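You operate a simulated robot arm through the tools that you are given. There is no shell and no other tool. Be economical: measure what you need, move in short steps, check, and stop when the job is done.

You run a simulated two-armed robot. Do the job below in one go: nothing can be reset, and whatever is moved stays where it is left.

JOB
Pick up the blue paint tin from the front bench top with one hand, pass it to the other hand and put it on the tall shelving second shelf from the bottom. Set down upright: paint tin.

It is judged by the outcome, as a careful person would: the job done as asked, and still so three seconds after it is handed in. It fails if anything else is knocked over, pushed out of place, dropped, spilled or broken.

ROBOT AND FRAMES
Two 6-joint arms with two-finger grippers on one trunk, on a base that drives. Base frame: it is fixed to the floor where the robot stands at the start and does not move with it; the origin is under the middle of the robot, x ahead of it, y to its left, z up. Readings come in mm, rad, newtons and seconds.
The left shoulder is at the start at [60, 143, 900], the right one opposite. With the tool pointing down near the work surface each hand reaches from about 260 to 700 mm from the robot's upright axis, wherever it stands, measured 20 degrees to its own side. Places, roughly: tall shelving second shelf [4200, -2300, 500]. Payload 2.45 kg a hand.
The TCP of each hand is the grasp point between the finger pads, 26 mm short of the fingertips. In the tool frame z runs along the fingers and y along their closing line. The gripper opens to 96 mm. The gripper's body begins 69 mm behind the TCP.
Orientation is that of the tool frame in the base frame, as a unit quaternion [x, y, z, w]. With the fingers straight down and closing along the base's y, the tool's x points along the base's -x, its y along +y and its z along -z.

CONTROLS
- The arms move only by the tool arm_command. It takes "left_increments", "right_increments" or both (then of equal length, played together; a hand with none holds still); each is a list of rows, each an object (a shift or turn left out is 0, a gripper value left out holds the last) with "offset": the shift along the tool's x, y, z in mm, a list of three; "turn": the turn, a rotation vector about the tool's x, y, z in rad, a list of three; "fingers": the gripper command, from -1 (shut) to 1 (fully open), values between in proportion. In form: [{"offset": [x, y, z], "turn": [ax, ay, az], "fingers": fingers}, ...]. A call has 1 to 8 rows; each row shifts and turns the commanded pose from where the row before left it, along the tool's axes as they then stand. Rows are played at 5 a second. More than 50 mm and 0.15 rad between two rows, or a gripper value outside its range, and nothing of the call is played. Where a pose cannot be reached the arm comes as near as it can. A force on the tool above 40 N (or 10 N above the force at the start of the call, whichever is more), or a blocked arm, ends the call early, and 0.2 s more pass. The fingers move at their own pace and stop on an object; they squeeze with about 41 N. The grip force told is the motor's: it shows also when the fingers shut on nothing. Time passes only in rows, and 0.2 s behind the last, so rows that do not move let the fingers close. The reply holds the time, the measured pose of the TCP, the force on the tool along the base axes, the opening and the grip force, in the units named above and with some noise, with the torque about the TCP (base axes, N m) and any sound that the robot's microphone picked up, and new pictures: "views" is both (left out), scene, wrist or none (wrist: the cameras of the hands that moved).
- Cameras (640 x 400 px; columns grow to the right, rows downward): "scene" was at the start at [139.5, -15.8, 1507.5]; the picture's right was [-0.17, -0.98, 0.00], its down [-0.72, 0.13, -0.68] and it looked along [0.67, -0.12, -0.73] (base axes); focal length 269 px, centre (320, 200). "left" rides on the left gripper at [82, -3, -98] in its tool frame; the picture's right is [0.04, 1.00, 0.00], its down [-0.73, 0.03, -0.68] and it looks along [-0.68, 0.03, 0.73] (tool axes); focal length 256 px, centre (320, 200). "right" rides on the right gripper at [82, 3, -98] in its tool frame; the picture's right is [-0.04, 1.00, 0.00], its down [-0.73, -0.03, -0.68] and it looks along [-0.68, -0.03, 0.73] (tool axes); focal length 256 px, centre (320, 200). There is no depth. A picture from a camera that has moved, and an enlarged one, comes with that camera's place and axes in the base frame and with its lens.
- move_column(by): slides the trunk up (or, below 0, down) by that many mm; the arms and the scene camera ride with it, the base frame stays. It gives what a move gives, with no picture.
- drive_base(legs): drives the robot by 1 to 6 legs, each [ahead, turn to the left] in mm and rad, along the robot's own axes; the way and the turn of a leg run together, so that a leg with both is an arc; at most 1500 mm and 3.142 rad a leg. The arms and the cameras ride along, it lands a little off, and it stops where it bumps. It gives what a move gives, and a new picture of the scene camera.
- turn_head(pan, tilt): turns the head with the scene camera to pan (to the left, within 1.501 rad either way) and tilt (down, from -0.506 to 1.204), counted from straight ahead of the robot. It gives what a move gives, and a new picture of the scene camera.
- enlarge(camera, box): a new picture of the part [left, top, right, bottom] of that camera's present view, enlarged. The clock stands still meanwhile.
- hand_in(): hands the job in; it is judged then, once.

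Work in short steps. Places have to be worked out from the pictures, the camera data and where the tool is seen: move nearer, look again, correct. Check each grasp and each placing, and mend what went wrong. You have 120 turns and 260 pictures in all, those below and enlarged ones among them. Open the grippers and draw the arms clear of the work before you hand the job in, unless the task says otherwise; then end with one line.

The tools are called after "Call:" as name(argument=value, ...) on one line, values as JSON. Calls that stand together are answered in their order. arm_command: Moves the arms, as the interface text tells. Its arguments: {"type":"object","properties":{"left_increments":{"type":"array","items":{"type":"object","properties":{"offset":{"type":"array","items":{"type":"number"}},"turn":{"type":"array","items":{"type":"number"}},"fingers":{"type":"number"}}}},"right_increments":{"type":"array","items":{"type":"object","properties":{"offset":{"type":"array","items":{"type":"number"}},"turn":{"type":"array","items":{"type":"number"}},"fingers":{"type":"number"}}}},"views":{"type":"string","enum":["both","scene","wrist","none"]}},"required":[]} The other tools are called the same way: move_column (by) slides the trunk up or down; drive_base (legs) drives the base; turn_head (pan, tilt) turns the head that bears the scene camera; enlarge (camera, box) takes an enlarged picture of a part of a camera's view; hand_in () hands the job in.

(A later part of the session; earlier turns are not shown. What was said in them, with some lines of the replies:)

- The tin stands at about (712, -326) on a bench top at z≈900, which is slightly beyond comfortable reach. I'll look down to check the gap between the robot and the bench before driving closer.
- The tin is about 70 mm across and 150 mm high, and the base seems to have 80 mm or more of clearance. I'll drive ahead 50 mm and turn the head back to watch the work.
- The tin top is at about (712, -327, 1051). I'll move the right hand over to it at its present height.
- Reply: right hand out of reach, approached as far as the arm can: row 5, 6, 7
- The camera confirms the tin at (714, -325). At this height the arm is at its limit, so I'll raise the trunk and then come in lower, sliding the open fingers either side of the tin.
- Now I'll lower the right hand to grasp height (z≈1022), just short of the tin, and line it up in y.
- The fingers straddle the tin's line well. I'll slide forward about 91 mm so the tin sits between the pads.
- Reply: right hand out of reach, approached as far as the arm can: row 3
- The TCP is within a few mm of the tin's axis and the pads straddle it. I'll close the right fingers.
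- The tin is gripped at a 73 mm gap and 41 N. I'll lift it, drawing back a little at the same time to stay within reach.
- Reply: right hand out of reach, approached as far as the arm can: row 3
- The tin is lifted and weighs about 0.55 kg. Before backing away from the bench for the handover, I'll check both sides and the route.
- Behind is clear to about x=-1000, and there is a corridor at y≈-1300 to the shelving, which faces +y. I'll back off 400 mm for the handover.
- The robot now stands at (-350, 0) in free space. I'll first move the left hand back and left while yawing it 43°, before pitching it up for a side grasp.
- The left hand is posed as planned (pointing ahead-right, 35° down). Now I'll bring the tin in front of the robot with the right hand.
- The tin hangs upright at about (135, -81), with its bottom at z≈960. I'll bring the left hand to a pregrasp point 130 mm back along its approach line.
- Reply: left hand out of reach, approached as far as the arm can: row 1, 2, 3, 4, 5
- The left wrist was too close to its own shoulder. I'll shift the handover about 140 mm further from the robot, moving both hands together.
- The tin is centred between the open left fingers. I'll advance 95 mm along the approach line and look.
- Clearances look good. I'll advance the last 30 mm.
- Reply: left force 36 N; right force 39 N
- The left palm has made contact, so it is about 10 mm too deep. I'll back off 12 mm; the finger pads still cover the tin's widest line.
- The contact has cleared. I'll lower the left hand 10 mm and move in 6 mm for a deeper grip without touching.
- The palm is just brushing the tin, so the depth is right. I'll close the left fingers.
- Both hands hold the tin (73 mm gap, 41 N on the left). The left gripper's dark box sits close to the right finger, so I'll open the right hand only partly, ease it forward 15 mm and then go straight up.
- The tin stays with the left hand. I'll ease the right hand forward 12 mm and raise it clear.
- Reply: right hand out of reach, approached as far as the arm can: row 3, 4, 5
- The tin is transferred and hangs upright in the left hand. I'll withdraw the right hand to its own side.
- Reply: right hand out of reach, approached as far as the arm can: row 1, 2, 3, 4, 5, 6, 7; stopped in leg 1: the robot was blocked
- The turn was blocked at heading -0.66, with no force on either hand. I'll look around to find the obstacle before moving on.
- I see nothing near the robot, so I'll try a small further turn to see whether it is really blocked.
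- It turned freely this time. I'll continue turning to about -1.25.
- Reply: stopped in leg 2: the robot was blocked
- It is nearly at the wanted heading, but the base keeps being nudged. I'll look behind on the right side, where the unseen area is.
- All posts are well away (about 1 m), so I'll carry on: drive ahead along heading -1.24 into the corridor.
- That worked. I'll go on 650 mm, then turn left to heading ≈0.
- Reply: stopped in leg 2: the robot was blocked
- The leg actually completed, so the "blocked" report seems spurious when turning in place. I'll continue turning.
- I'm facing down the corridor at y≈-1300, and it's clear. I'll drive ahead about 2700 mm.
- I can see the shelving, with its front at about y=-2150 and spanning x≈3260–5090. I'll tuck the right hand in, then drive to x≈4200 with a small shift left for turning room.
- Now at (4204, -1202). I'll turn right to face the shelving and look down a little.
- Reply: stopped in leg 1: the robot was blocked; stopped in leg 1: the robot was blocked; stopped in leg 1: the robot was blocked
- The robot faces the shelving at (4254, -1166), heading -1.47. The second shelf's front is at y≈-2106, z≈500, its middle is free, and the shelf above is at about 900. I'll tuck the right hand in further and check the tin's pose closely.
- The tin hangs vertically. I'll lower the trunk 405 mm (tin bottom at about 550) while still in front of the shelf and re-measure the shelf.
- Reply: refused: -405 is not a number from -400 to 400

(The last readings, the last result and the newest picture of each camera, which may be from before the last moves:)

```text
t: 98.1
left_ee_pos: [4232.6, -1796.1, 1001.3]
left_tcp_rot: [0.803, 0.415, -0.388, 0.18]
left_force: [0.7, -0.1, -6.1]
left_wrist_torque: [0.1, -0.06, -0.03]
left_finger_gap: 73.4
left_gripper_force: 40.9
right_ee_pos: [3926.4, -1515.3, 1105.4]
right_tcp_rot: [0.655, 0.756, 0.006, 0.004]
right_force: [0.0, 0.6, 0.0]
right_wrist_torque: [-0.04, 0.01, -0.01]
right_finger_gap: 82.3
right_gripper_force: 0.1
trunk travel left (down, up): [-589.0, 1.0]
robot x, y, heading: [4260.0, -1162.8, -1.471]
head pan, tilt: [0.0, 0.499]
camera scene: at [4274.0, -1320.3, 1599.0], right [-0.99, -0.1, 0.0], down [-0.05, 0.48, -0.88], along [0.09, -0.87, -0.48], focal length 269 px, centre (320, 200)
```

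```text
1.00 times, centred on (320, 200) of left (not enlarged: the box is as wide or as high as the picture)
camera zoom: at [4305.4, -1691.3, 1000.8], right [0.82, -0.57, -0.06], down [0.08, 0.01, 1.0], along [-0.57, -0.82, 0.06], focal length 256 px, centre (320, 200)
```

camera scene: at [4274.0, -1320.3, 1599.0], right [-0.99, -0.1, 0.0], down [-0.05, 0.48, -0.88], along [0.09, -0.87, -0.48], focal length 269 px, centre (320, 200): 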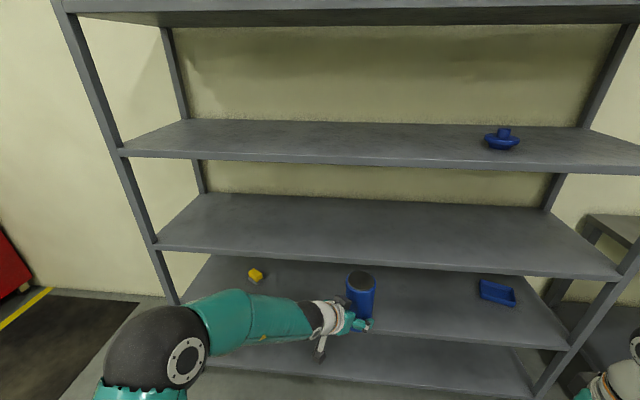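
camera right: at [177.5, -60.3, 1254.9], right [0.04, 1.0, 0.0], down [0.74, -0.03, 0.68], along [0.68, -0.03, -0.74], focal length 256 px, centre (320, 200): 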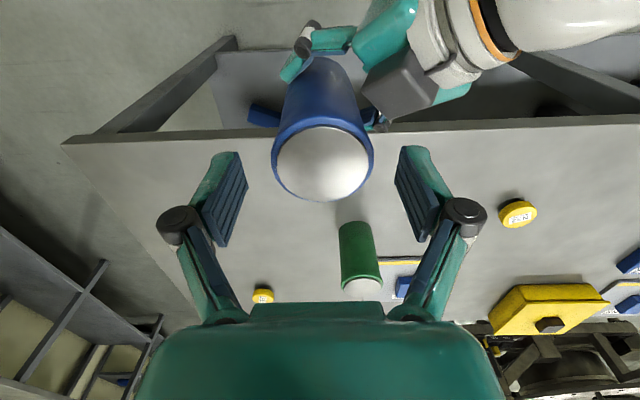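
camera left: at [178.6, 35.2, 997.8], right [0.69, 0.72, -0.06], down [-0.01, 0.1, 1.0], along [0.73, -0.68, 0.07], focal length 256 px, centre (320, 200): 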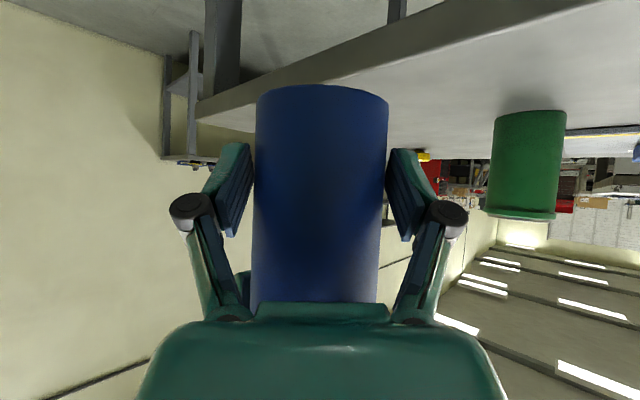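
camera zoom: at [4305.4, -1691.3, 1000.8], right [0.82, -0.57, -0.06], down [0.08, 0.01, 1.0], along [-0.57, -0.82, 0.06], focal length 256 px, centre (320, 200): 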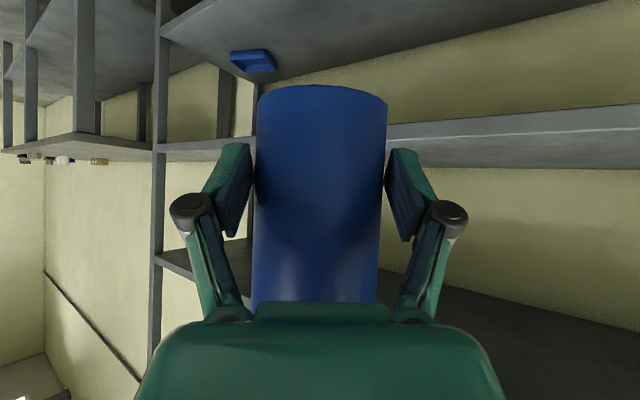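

The limit is 400 per call. I'll lower by 400.

Call:
move_column(by=-400)

Call:
turn_head(pan=0, tilt=0.45)

Call:
enlarge(camera="left", box=[0, 0, 640, 400])

```text
t: 102.0
left_ee_pos: [4231.7, -1796.3, 602.8]
left_tcp_rot: [0.804, 0.415, -0.387, 0.18]
left_force: [0.0, -0.3, -4.6]
left_wrist_torque: [0.07, -0.08, 0.01]
left_finger_gap: 73.4
left_gripper_force: 41.2
right_ee_pos: [3928.4, -1515.5, 705.3]
right_tcp_rot: [0.654, 0.757, 0.006, 0.005]
right_force: [-0.4, 0.4, 0.5]
right_wrist_torque: [0.02, -0.01, -0.04]
right_finger_gap: 82.5
right_gripper_force: 0.0
trunk travel left (down, up): [-189.0, 401.0]
robot x, y, heading: [4258.7, -1165.5, -1.471]
head pan, tilt: [0.0, 0.499]
```

```text
t: 102.6
left_ee_pos: [4233.1, -1795.8, 601.7]
left_tcp_rot: [0.804, 0.415, -0.388, 0.179]
left_force: [0.8, -0.5, -5.3]
left_wrist_torque: [0.11, -0.05, 0.01]
left_finger_gap: 73.1
left_gripper_force: 40.2
right_ee_pos: [3927.9, -1515.2, 706.9]
right_tcp_rot: [0.654, 0.756, 0.005, 0.005]
right_force: [0.1, -0.3, 0.0]
right_wrist_torque: [0.03, -0.02, -0.02]
right_finger_gap: 82.7
right_gripper_force: 0.0
trunk travel left (down, up): [-189.0, 401.0]
robot x, y, heading: [4257.4, -1170.4, -1.471]
head pan, tilt: [0.0, 0.45]
camera scene: at [4274.1, -1321.1, 1203.5], right [-0.99, -0.1, 0.0], down [-0.04, 0.43, -0.9], along [0.09, -0.9, -0.44], focal length 269 px, centre (320, 200)
```

scene: 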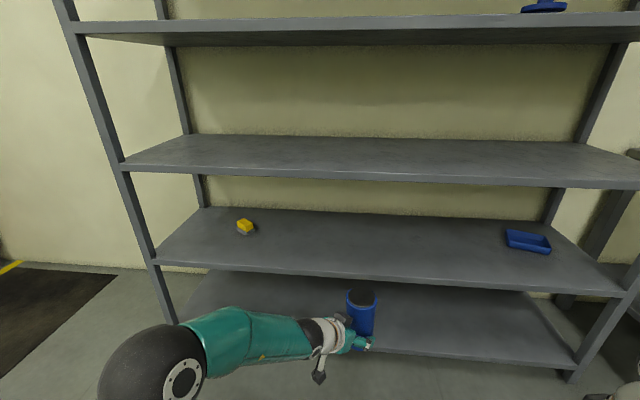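

```text
1.00 times, centred on (320, 200) of left (not enlarged: the box is as wide or as high as the picture)
camera zoom: at [4305.4, -1691.1, 600.7], right [0.82, -0.57, -0.06], down [0.08, 0.01, 1.0], along [-0.57, -0.82, 0.06], focal length 256 px, centre (320, 200)
```

zoom: 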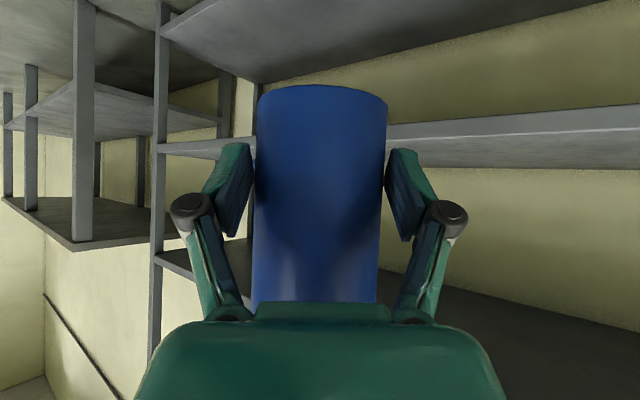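

The shelf top triangulates to z≈485–510 with its front at y≈-2106 to -2144. The tin bottom is at about 559, which clears it. I'll drive ahead 300 mm and look.

Call:
drive_base(legs=[[300, 0]])

Call:
turn_head(pan=0, tilt=0.7)

Call:
enlarge(camera="left", box=[0, 0, 640, 400])

```text
t: 104.7
left_ee_pos: [4263.6, -2093.8, 600.1]
left_tcp_rot: [0.803, 0.416, -0.387, 0.18]
left_force: [-0.7, 0.1, -5.6]
left_wrist_torque: [0.06, -0.06, -0.01]
left_finger_gap: 73.1
left_gripper_force: 41.1
right_ee_pos: [3958.6, -1814.1, 705.4]
right_tcp_rot: [0.653, 0.758, 0.006, 0.004]
right_force: [-0.4, 0.2, 1.0]
right_wrist_torque: [0.0, 0.0, 0.02]
right_finger_gap: 82.4
right_gripper_force: 0.0
trunk travel left (down, up): [-189.0, 401.0]
robot x, y, heading: [4291.2, -1468.2, -1.466]
head pan, tilt: [0.0, 0.45]
camera scene: at [4304.7, -1619.6, 1203.4], right [-0.99, -0.1, 0.0], down [-0.04, 0.43, -0.9], along [0.09, -0.9, -0.44], focal length 269 px, centre (320, 200)
```

scene: 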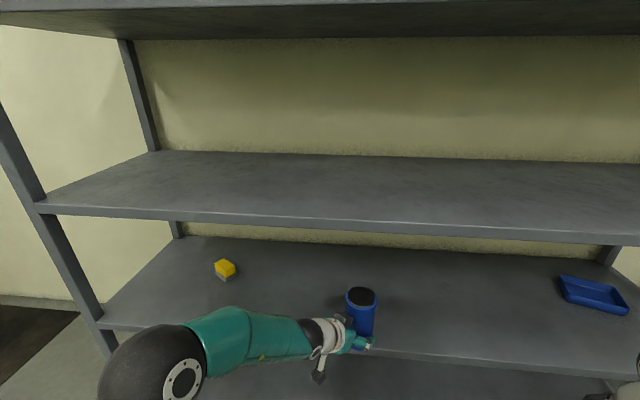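

```text
t: 105.4
left_ee_pos: [4264.8, -2094.2, 602.1]
left_tcp_rot: [0.803, 0.416, -0.387, 0.181]
left_force: [0.3, 0.0, -4.8]
left_wrist_torque: [0.12, -0.09, 0.01]
left_finger_gap: 73.5
left_gripper_force: 41.9
right_ee_pos: [3958.5, -1814.3, 705.9]
right_tcp_rot: [0.653, 0.758, 0.005, 0.004]
right_force: [0.9, 0.6, -0.4]
right_wrist_torque: [0.0, 0.0, 0.0]
right_finger_gap: 82.6
right_gripper_force: 0.0
trunk travel left (down, up): [-189.0, 401.0]
robot x, y, heading: [4287.1, -1467.2, -1.47]
head pan, tilt: [0.0, 0.7]
camera scene: at [4303.9, -1612.6, 1181.4], right [-0.99, -0.1, 0.0], down [-0.07, 0.64, -0.76], along [0.08, -0.76, -0.64], focal length 269 px, centre (320, 200)
```

scene: 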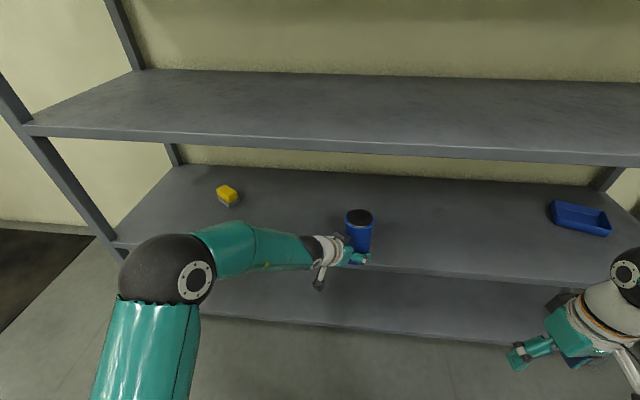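

```text
1.00 times, centred on (320, 200) of left (not enlarged: the box is as wide or as high as the picture)
camera zoom: at [4336.7, -1989.3, 601.0], right [0.82, -0.57, -0.06], down [0.08, 0.01, 1.0], along [-0.57, -0.82, 0.06], focal length 256 px, centre (320, 200)
```

zoom: 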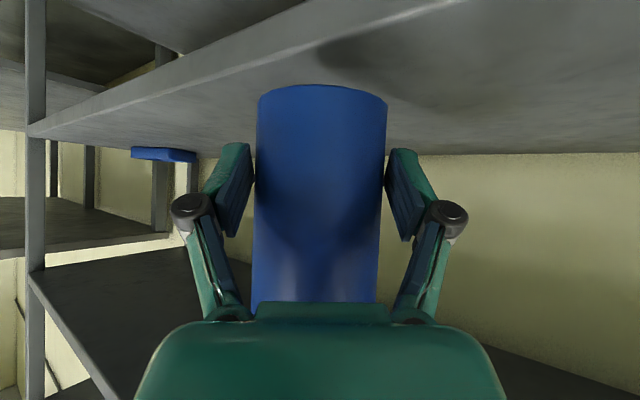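

The tin is above the shelf with room above and below. I'll drive 130 mm more to bring the tin about 120 mm in from the front edge.

Call:
drive_base(legs=[[130, 0]])

Call:
move_column(by=-35)

Call:
enlarge(camera="left", box=[0, 0, 640, 400])

Call:
enlarge(camera="scene", box=[260, 170, 460, 295])

```text
t: 106.7
left_ee_pos: [4276.3, -2224.6, 602.2]
left_tcp_rot: [0.803, 0.416, -0.387, 0.18]
left_force: [-0.4, -0.5, -4.6]
left_wrist_torque: [0.11, -0.06, 0.01]
left_finger_gap: 73.3
left_gripper_force: 41.3
right_ee_pos: [3973.5, -1944.5, 705.7]
right_tcp_rot: [0.654, 0.757, 0.006, 0.004]
right_force: [0.1, 1.0, 0.0]
right_wrist_torque: [0.02, 0.03, 0.02]
right_finger_gap: 82.6
right_gripper_force: 0.2
trunk travel left (down, up): [-189.0, 401.0]
robot x, y, heading: [4302.4, -1594.2, -1.472]
head pan, tilt: [0.0, 0.7]
camera scene: at [4317.2, -1743.4, 1181.2], right [-0.99, -0.1, 0.0], down [-0.07, 0.64, -0.76], along [0.08, -0.76, -0.65], focal length 269 px, centre (320, 200)
```

scene: 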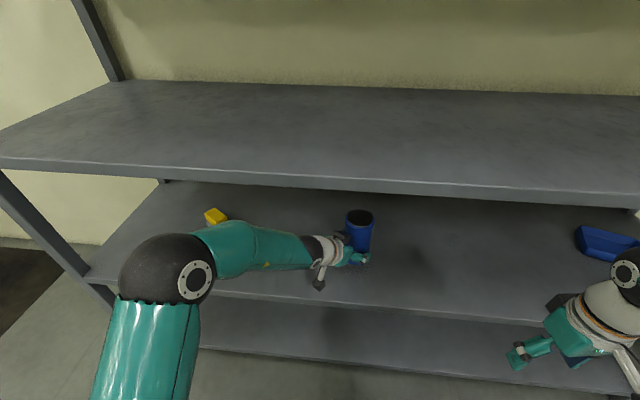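

```text
t: 107.5
left_ee_pos: [4276.8, -2223.9, 566.5]
left_tcp_rot: [0.803, 0.416, -0.387, 0.18]
left_force: [-0.1, -0.5, -5.3]
left_wrist_torque: [0.09, -0.06, -0.01]
left_finger_gap: 73.1
left_gripper_force: 41.6
right_ee_pos: [3972.0, -1944.5, 671.5]
right_tcp_rot: [0.653, 0.757, 0.004, 0.005]
right_force: [-0.2, -0.3, -0.1]
right_wrist_torque: [-0.01, -0.01, 0.01]
right_finger_gap: 82.3
right_gripper_force: 0.1
trunk travel left (down, up): [-154.0, 436.0]
robot x, y, heading: [4305.9, -1601.5, -1.471]
head pan, tilt: [0.0, 0.7]
```

```text
1.00 times, centred on (320, 200) of left (not enlarged: the box is as wide or as high as the picture)
camera zoom: at [4349.6, -2119.8, 566.4], right [0.82, -0.57, -0.06], down [0.08, 0.01, 1.0], along [-0.57, -0.82, 0.06], focal length 256 px, centre (320, 200)
```

zoom: 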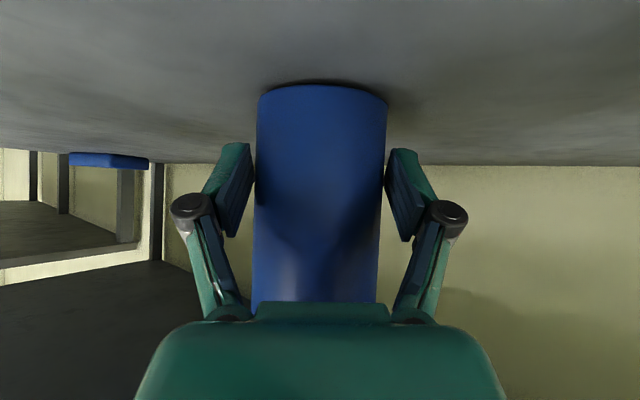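

```text
3.20 times, centred on (360, 232) of scene
camera zoom: at [4317.2, -1743.1, 1146.3], right [-0.99, -0.1, 0.0], down [-0.07, 0.64, -0.76], along [0.08, -0.76, -0.64], focal length 861 px, centre (192, 96)
```

zoom: 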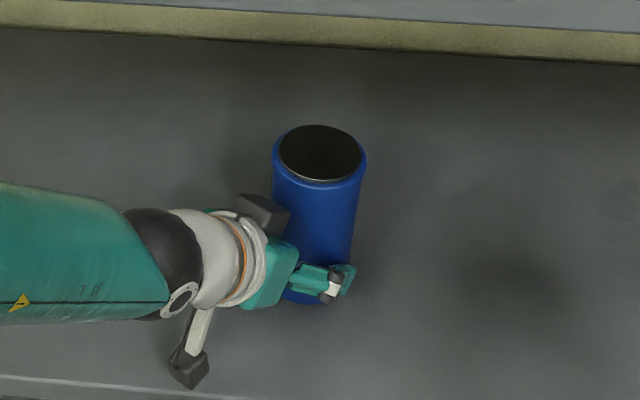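

The tin is just above the shelf, with its contact shadow closing in. I'll lower in small arm steps and watch the force.

Call:
arm_command(left_increments=[{"offset": [3.1, 0.1, 2.5]}, {"offset": [3.1, 0.1, 2.5]}, {"offset": [3.1, 0.1, 2.5]}, {}], views="wrist")

```text
t: 108.5
left_ee_pos: [4275.6, -2225.1, 563.3]
left_tcp_rot: [0.8, 0.413, -0.393, 0.184]
left_force: [-2.6, 6.4, 32.5]
left_wrist_torque: [-0.46, 0.41, 0.22]
left_finger_gap: 73.5
left_gripper_force: 41.4
right_ee_pos: [3971.4, -1942.3, 672.8]
right_tcp_rot: [0.653, 0.757, 0.003, 0.007]
right_force: [0.2, 0.8, 1.2]
right_wrist_torque: [-0.02, 0.0, 0.02]
right_finger_gap: 82.5
right_gripper_force: 0.0
trunk travel left (down, up): [-154.0, 436.0]
robot x, y, heading: [4298.9, -1599.5, -1.472]
head pan, tilt: [0.0, 0.7]
camera left: at [4348.6, -2120.6, 560.5], right [0.82, -0.57, -0.06], down [0.09, 0.03, 1.0], along [-0.57, -0.82, 0.07], focal length 256 px, centre (320, 200)
```

left: 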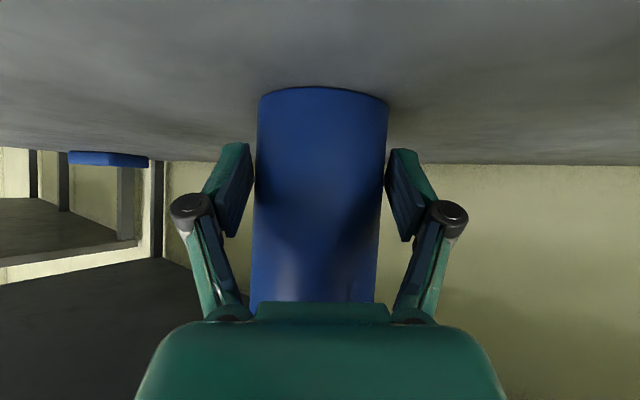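

Contact: the shelf carries the tin, with about 37 N of excess push. I'll ease up 6 mm to relieve it, leaving light contact.

Call:
arm_command(left_increments=[{"offset": [-2.4, -0.1, -1.9]}, {"offset": [-2.4, -0.1, -1.9]}, {}], views="wrist")

```text
t: 109.3
left_ee_pos: [4276.4, -2224.8, 563.2]
left_tcp_rot: [0.802, 0.415, -0.389, 0.182]
left_force: [-4.5, -5.4, 14.6]
left_wrist_torque: [-1.12, 0.38, -0.15]
left_finger_gap: 73.1
left_gripper_force: 41.2
right_ee_pos: [3971.2, -1944.2, 671.5]
right_tcp_rot: [0.653, 0.757, 0.004, 0.005]
right_force: [0.3, -0.6, 0.5]
right_wrist_torque: [-0.02, 0.0, 0.01]
right_finger_gap: 82.3
right_gripper_force: 0.0
trunk travel left (down, up): [-154.0, 436.0]
robot x, y, heading: [4299.1, -1597.8, -1.467]
head pan, tilt: [0.0, 0.7]
camera left: at [4348.9, -2120.5, 561.8], right [0.82, -0.57, -0.06], down [0.09, 0.02, 1.0], along [-0.57, -0.82, 0.06], focal length 256 px, centre (320, 200)
```

left: 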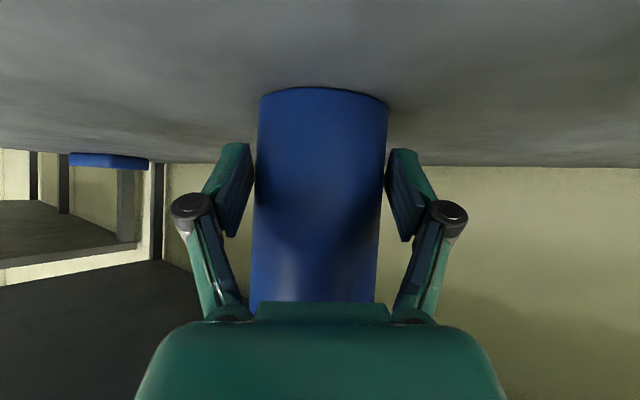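

Still 14 N upward. I'll raise another 2 mm and check the tin's lean before letting go.

Call:
arm_command(left_increments=[{"offset": [-1.6, 0, -1.2]}, {}], views="none")

Call:
enlarge(camera="scene", box=[280, 170, 440, 270])

Call:
enlarge(camera="left", box=[220, 60, 420, 185])

```text
t: 109.9
left_ee_pos: [4277.0, -2224.3, 562.8]
left_tcp_rot: [0.804, 0.415, -0.387, 0.179]
left_force: [0.3, -5.1, 8.0]
left_wrist_torque: [-0.84, 0.23, 0.08]
left_finger_gap: 73.1
left_gripper_force: 41.3
right_ee_pos: [3972.9, -1944.4, 671.7]
right_tcp_rot: [0.653, 0.757, 0.005, 0.005]
right_force: [1.4, 0.4, 0.7]
right_wrist_torque: [-0.02, 0.0, 0.0]
right_finger_gap: 82.3
right_gripper_force: 0.0
trunk travel left (down, up): [-154.0, 436.0]
robot x, y, heading: [4304.5, -1595.1, -1.471]
head pan, tilt: [0.0, 0.7]
```

```text
4.00 times, centred on (360, 220) of scene
camera zoom: at [4317.3, -1742.3, 1146.4], right [-0.99, -0.1, 0.0], down [-0.07, 0.64, -0.76], along [0.08, -0.76, -0.64], focal length 1076 px, centre (160, 120)
```

zoom: 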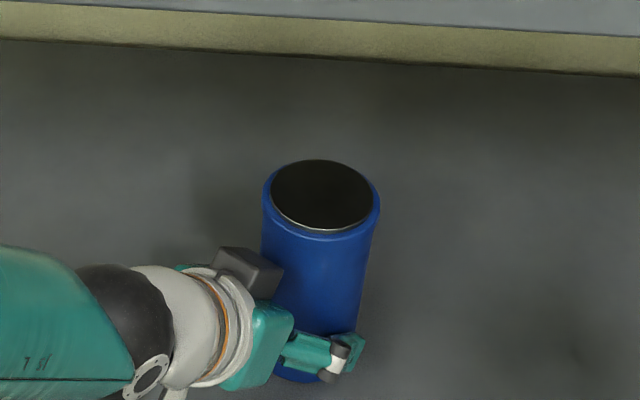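

```text
3.20 times, centred on (320, 122) of left
camera zoom: at [4349.1, -2119.7, 562.8], right [0.82, -0.57, -0.06], down [0.08, 0.01, 1.0], along [-0.57, -0.82, 0.06], focal length 819 px, centre (320, 448)
```

zoom: 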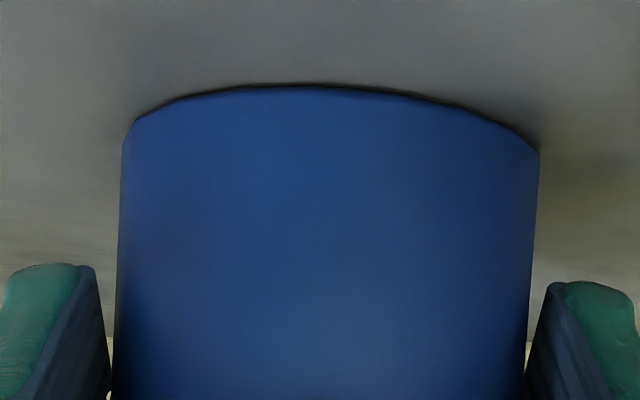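

The tin sits flat on the shelf with no visible gap. I'll open the left fingers.

Call:
arm_command(left_increments=[{"fingers": 0.6}, {"fingers": 0.8}, {"fingers": 1}, {"fingers": 1}, {}])

```text
t: 111.1
left_ee_pos: [4276.0, -2224.7, 563.8]
left_tcp_rot: [0.803, 0.415, -0.387, 0.18]
left_force: [0.6, -0.1, -0.4]
left_wrist_torque: [-0.03, 0.04, 0.0]
left_finger_gap: 96.1
left_gripper_force: 0.1
right_ee_pos: [3972.4, -1943.9, 672.9]
right_tcp_rot: [0.654, 0.757, 0.004, 0.005]
right_force: [0.9, 0.1, 0.1]
right_wrist_torque: [0.01, 0.03, -0.02]
right_finger_gap: 82.4
right_gripper_force: 0.0
trunk travel left (down, up): [-154.0, 436.0]
robot x, y, heading: [4304.4, -1596.9, -1.47]
head pan, tilt: [0.0, 0.7]
camera scene: at [4317.3, -1742.8, 1146.4], right [-0.99, -0.1, 0.0], down [-0.07, 0.64, -0.76], along [0.08, -0.76, -0.64], focal length 269 px, centre (320, 200)
camera left: at [4348.9, -2120.0, 563.1], right [0.82, -0.57, -0.06], down [0.08, 0.01, 1.0], along [-0.57, -0.82, 0.06], focal length 256 px, centre (320, 200)
```

scene: 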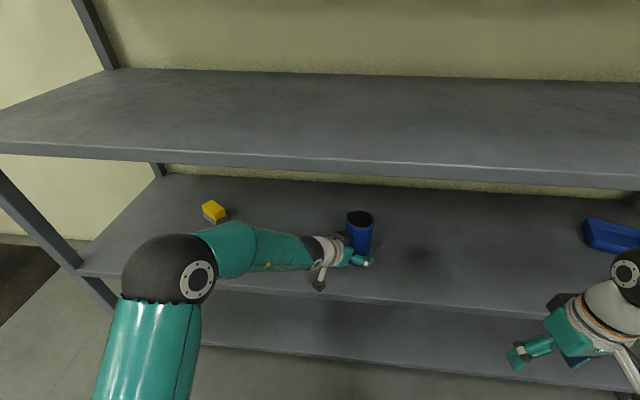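
left: 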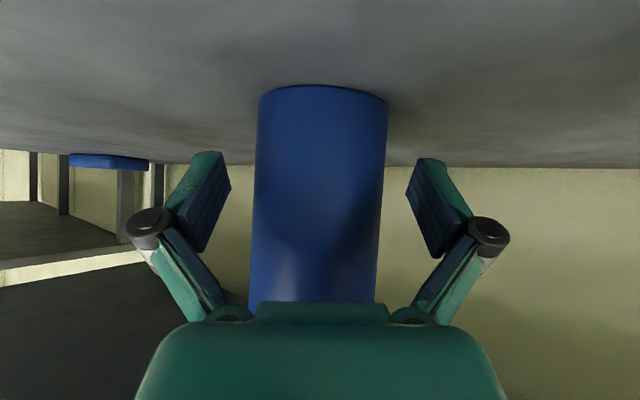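

The tin stands free and upright. I'll withdraw the left hand straight back along its own axis.

Call:
arm_command(left_increments=[{"offset": [0, 0, -15]}, {"offset": [0, 0, -25]}, {"offset": [0, 0, -25]}, {"offset": [0, 0, -25]}, {"offset": [0, 0, -25]}, {"offset": [0, 0, -20]}, {}])

```text
t: 112.7
left_ee_pos: [4340.8, -2140.3, 648.1]
left_tcp_rot: [0.803, 0.416, -0.387, 0.18]
left_force: [0.0, 0.4, 0.5]
left_wrist_torque: [-0.02, 0.0, -0.01]
left_finger_gap: 95.8
left_gripper_force: 0.0
right_ee_pos: [3972.1, -1945.1, 671.4]
right_tcp_rot: [0.654, 0.757, 0.005, 0.006]
right_force: [1.1, 0.0, -0.3]
right_wrist_torque: [0.0, -0.04, -0.01]
right_finger_gap: 82.5
right_gripper_force: 0.0
trunk travel left (down, up): [-154.0, 436.0]
robot x, y, heading: [4300.1, -1595.8, -1.47]
head pan, tilt: [0.0, 0.7]
camera scene: at [4317.3, -1742.6, 1146.4], right [-0.99, -0.1, 0.0], down [-0.07, 0.64, -0.76], along [0.08, -0.76, -0.64], focal length 269 px, centre (320, 200)
camera left: at [4413.6, -2036.8, 648.3], right [0.82, -0.57, -0.06], down [0.08, 0.01, 1.0], along [-0.57, -0.82, 0.06], focal length 256 px, centre (320, 200)
```

scene: 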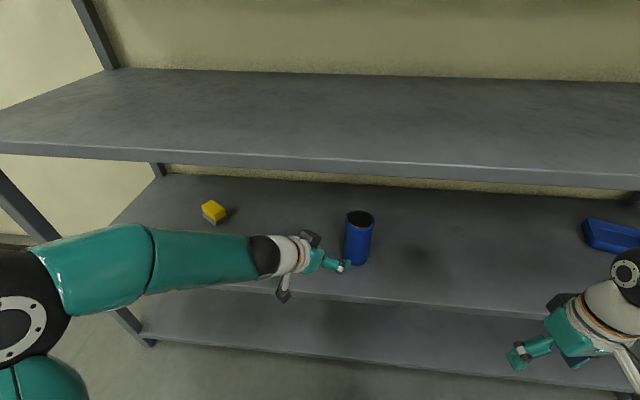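
left: 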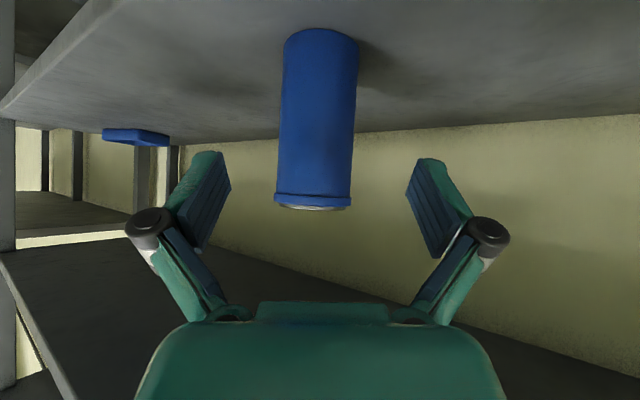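

The tin is standing upright on the second shelf and the hand is clear. I'll drive back 350 mm and take a last look.

Call:
drive_base(legs=[[-350, 0]])

Call:
enlarge(camera="scene", box=[220, 100, 540, 300])

```text
t: 115.0
left_ee_pos: [4303.2, -1790.6, 648.3]
left_tcp_rot: [0.804, 0.413, -0.387, 0.179]
left_force: [-0.4, 0.3, -0.5]
left_wrist_torque: [-0.01, -0.01, 0.0]
left_finger_gap: 96.3
left_gripper_force: 0.0
right_ee_pos: [3934.0, -1591.9, 671.0]
right_tcp_rot: [0.655, 0.756, 0.005, 0.005]
right_force: [-0.1, 0.2, -0.6]
right_wrist_torque: [0.05, -0.01, -0.01]
right_finger_gap: 82.8
right_gripper_force: 0.0
trunk travel left (down, up): [-154.0, 436.0]
robot x, y, heading: [4266.2, -1243.4, -1.474]
head pan, tilt: [0.0, 0.7]
camera scene: at [4281.2, -1391.6, 1146.4], right [-1.0, -0.1, 0.0], down [-0.06, 0.64, -0.76], along [0.07, -0.76, -0.64], focal length 269 px, centre (320, 200)
```

scene: 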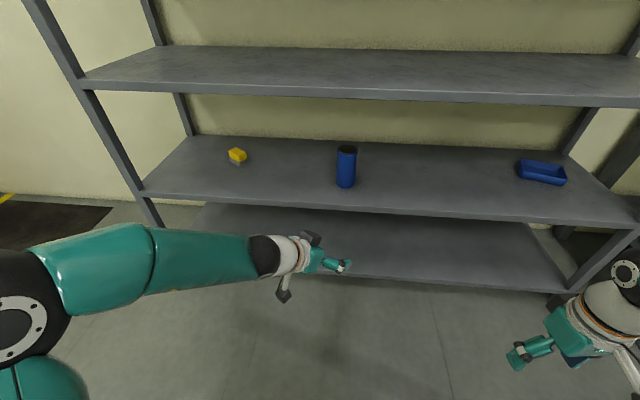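

```text
2.00 times, centred on (380, 200) of scene
camera zoom: at [4281.2, -1391.6, 1146.4], right [-1.0, -0.1, 0.0], down [-0.06, 0.64, -0.76], along [0.07, -0.76, -0.64], focal length 538 px, centre (200, 200)
```

zoom: 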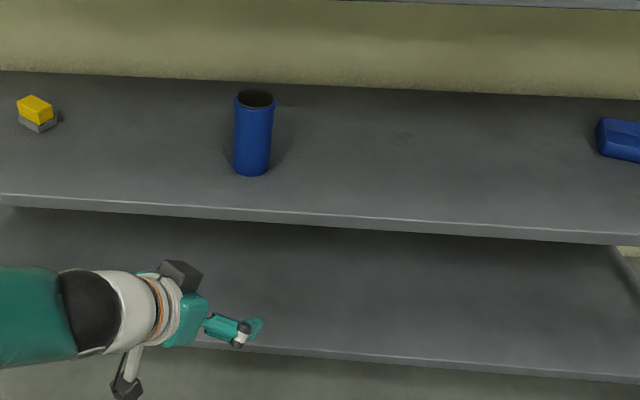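

The tin stands upright on the second shelf from the bottom and nothing else has been disturbed. I'll open the right gripper fully before handing in.

Call:
arm_command(right_increments=[{"fingers": 1}, {}], views="none")

```text
t: 115.6
left_ee_pos: [4304.1, -1790.2, 648.6]
left_tcp_rot: [0.804, 0.414, -0.388, 0.179]
left_force: [-0.3, 0.0, -0.1]
left_wrist_torque: [0.01, 0.0, 0.02]
left_finger_gap: 95.9
left_gripper_force: 0.0
right_ee_pos: [3934.8, -1592.0, 671.8]
right_tcp_rot: [0.655, 0.756, 0.005, 0.005]
right_force: [-0.1, -0.7, -0.5]
right_wrist_torque: [0.02, 0.0, -0.01]
right_finger_gap: 96.1
right_gripper_force: 0.1
trunk travel left (down, up): [-154.0, 436.0]
robot x, y, heading: [4268.6, -1242.5, -1.474]
head pan, tilt: [0.0, 0.7]
```

Both grippers are open and clear of the shelf, so I'm handing in.

Call:
hand_in()

```text
The job is handed in.
```

The blue paint tin was picked up with the right hand, passed to the left, and now stands upright on the second shelf from the bottom, with nothing else seen to be knocked or moved.
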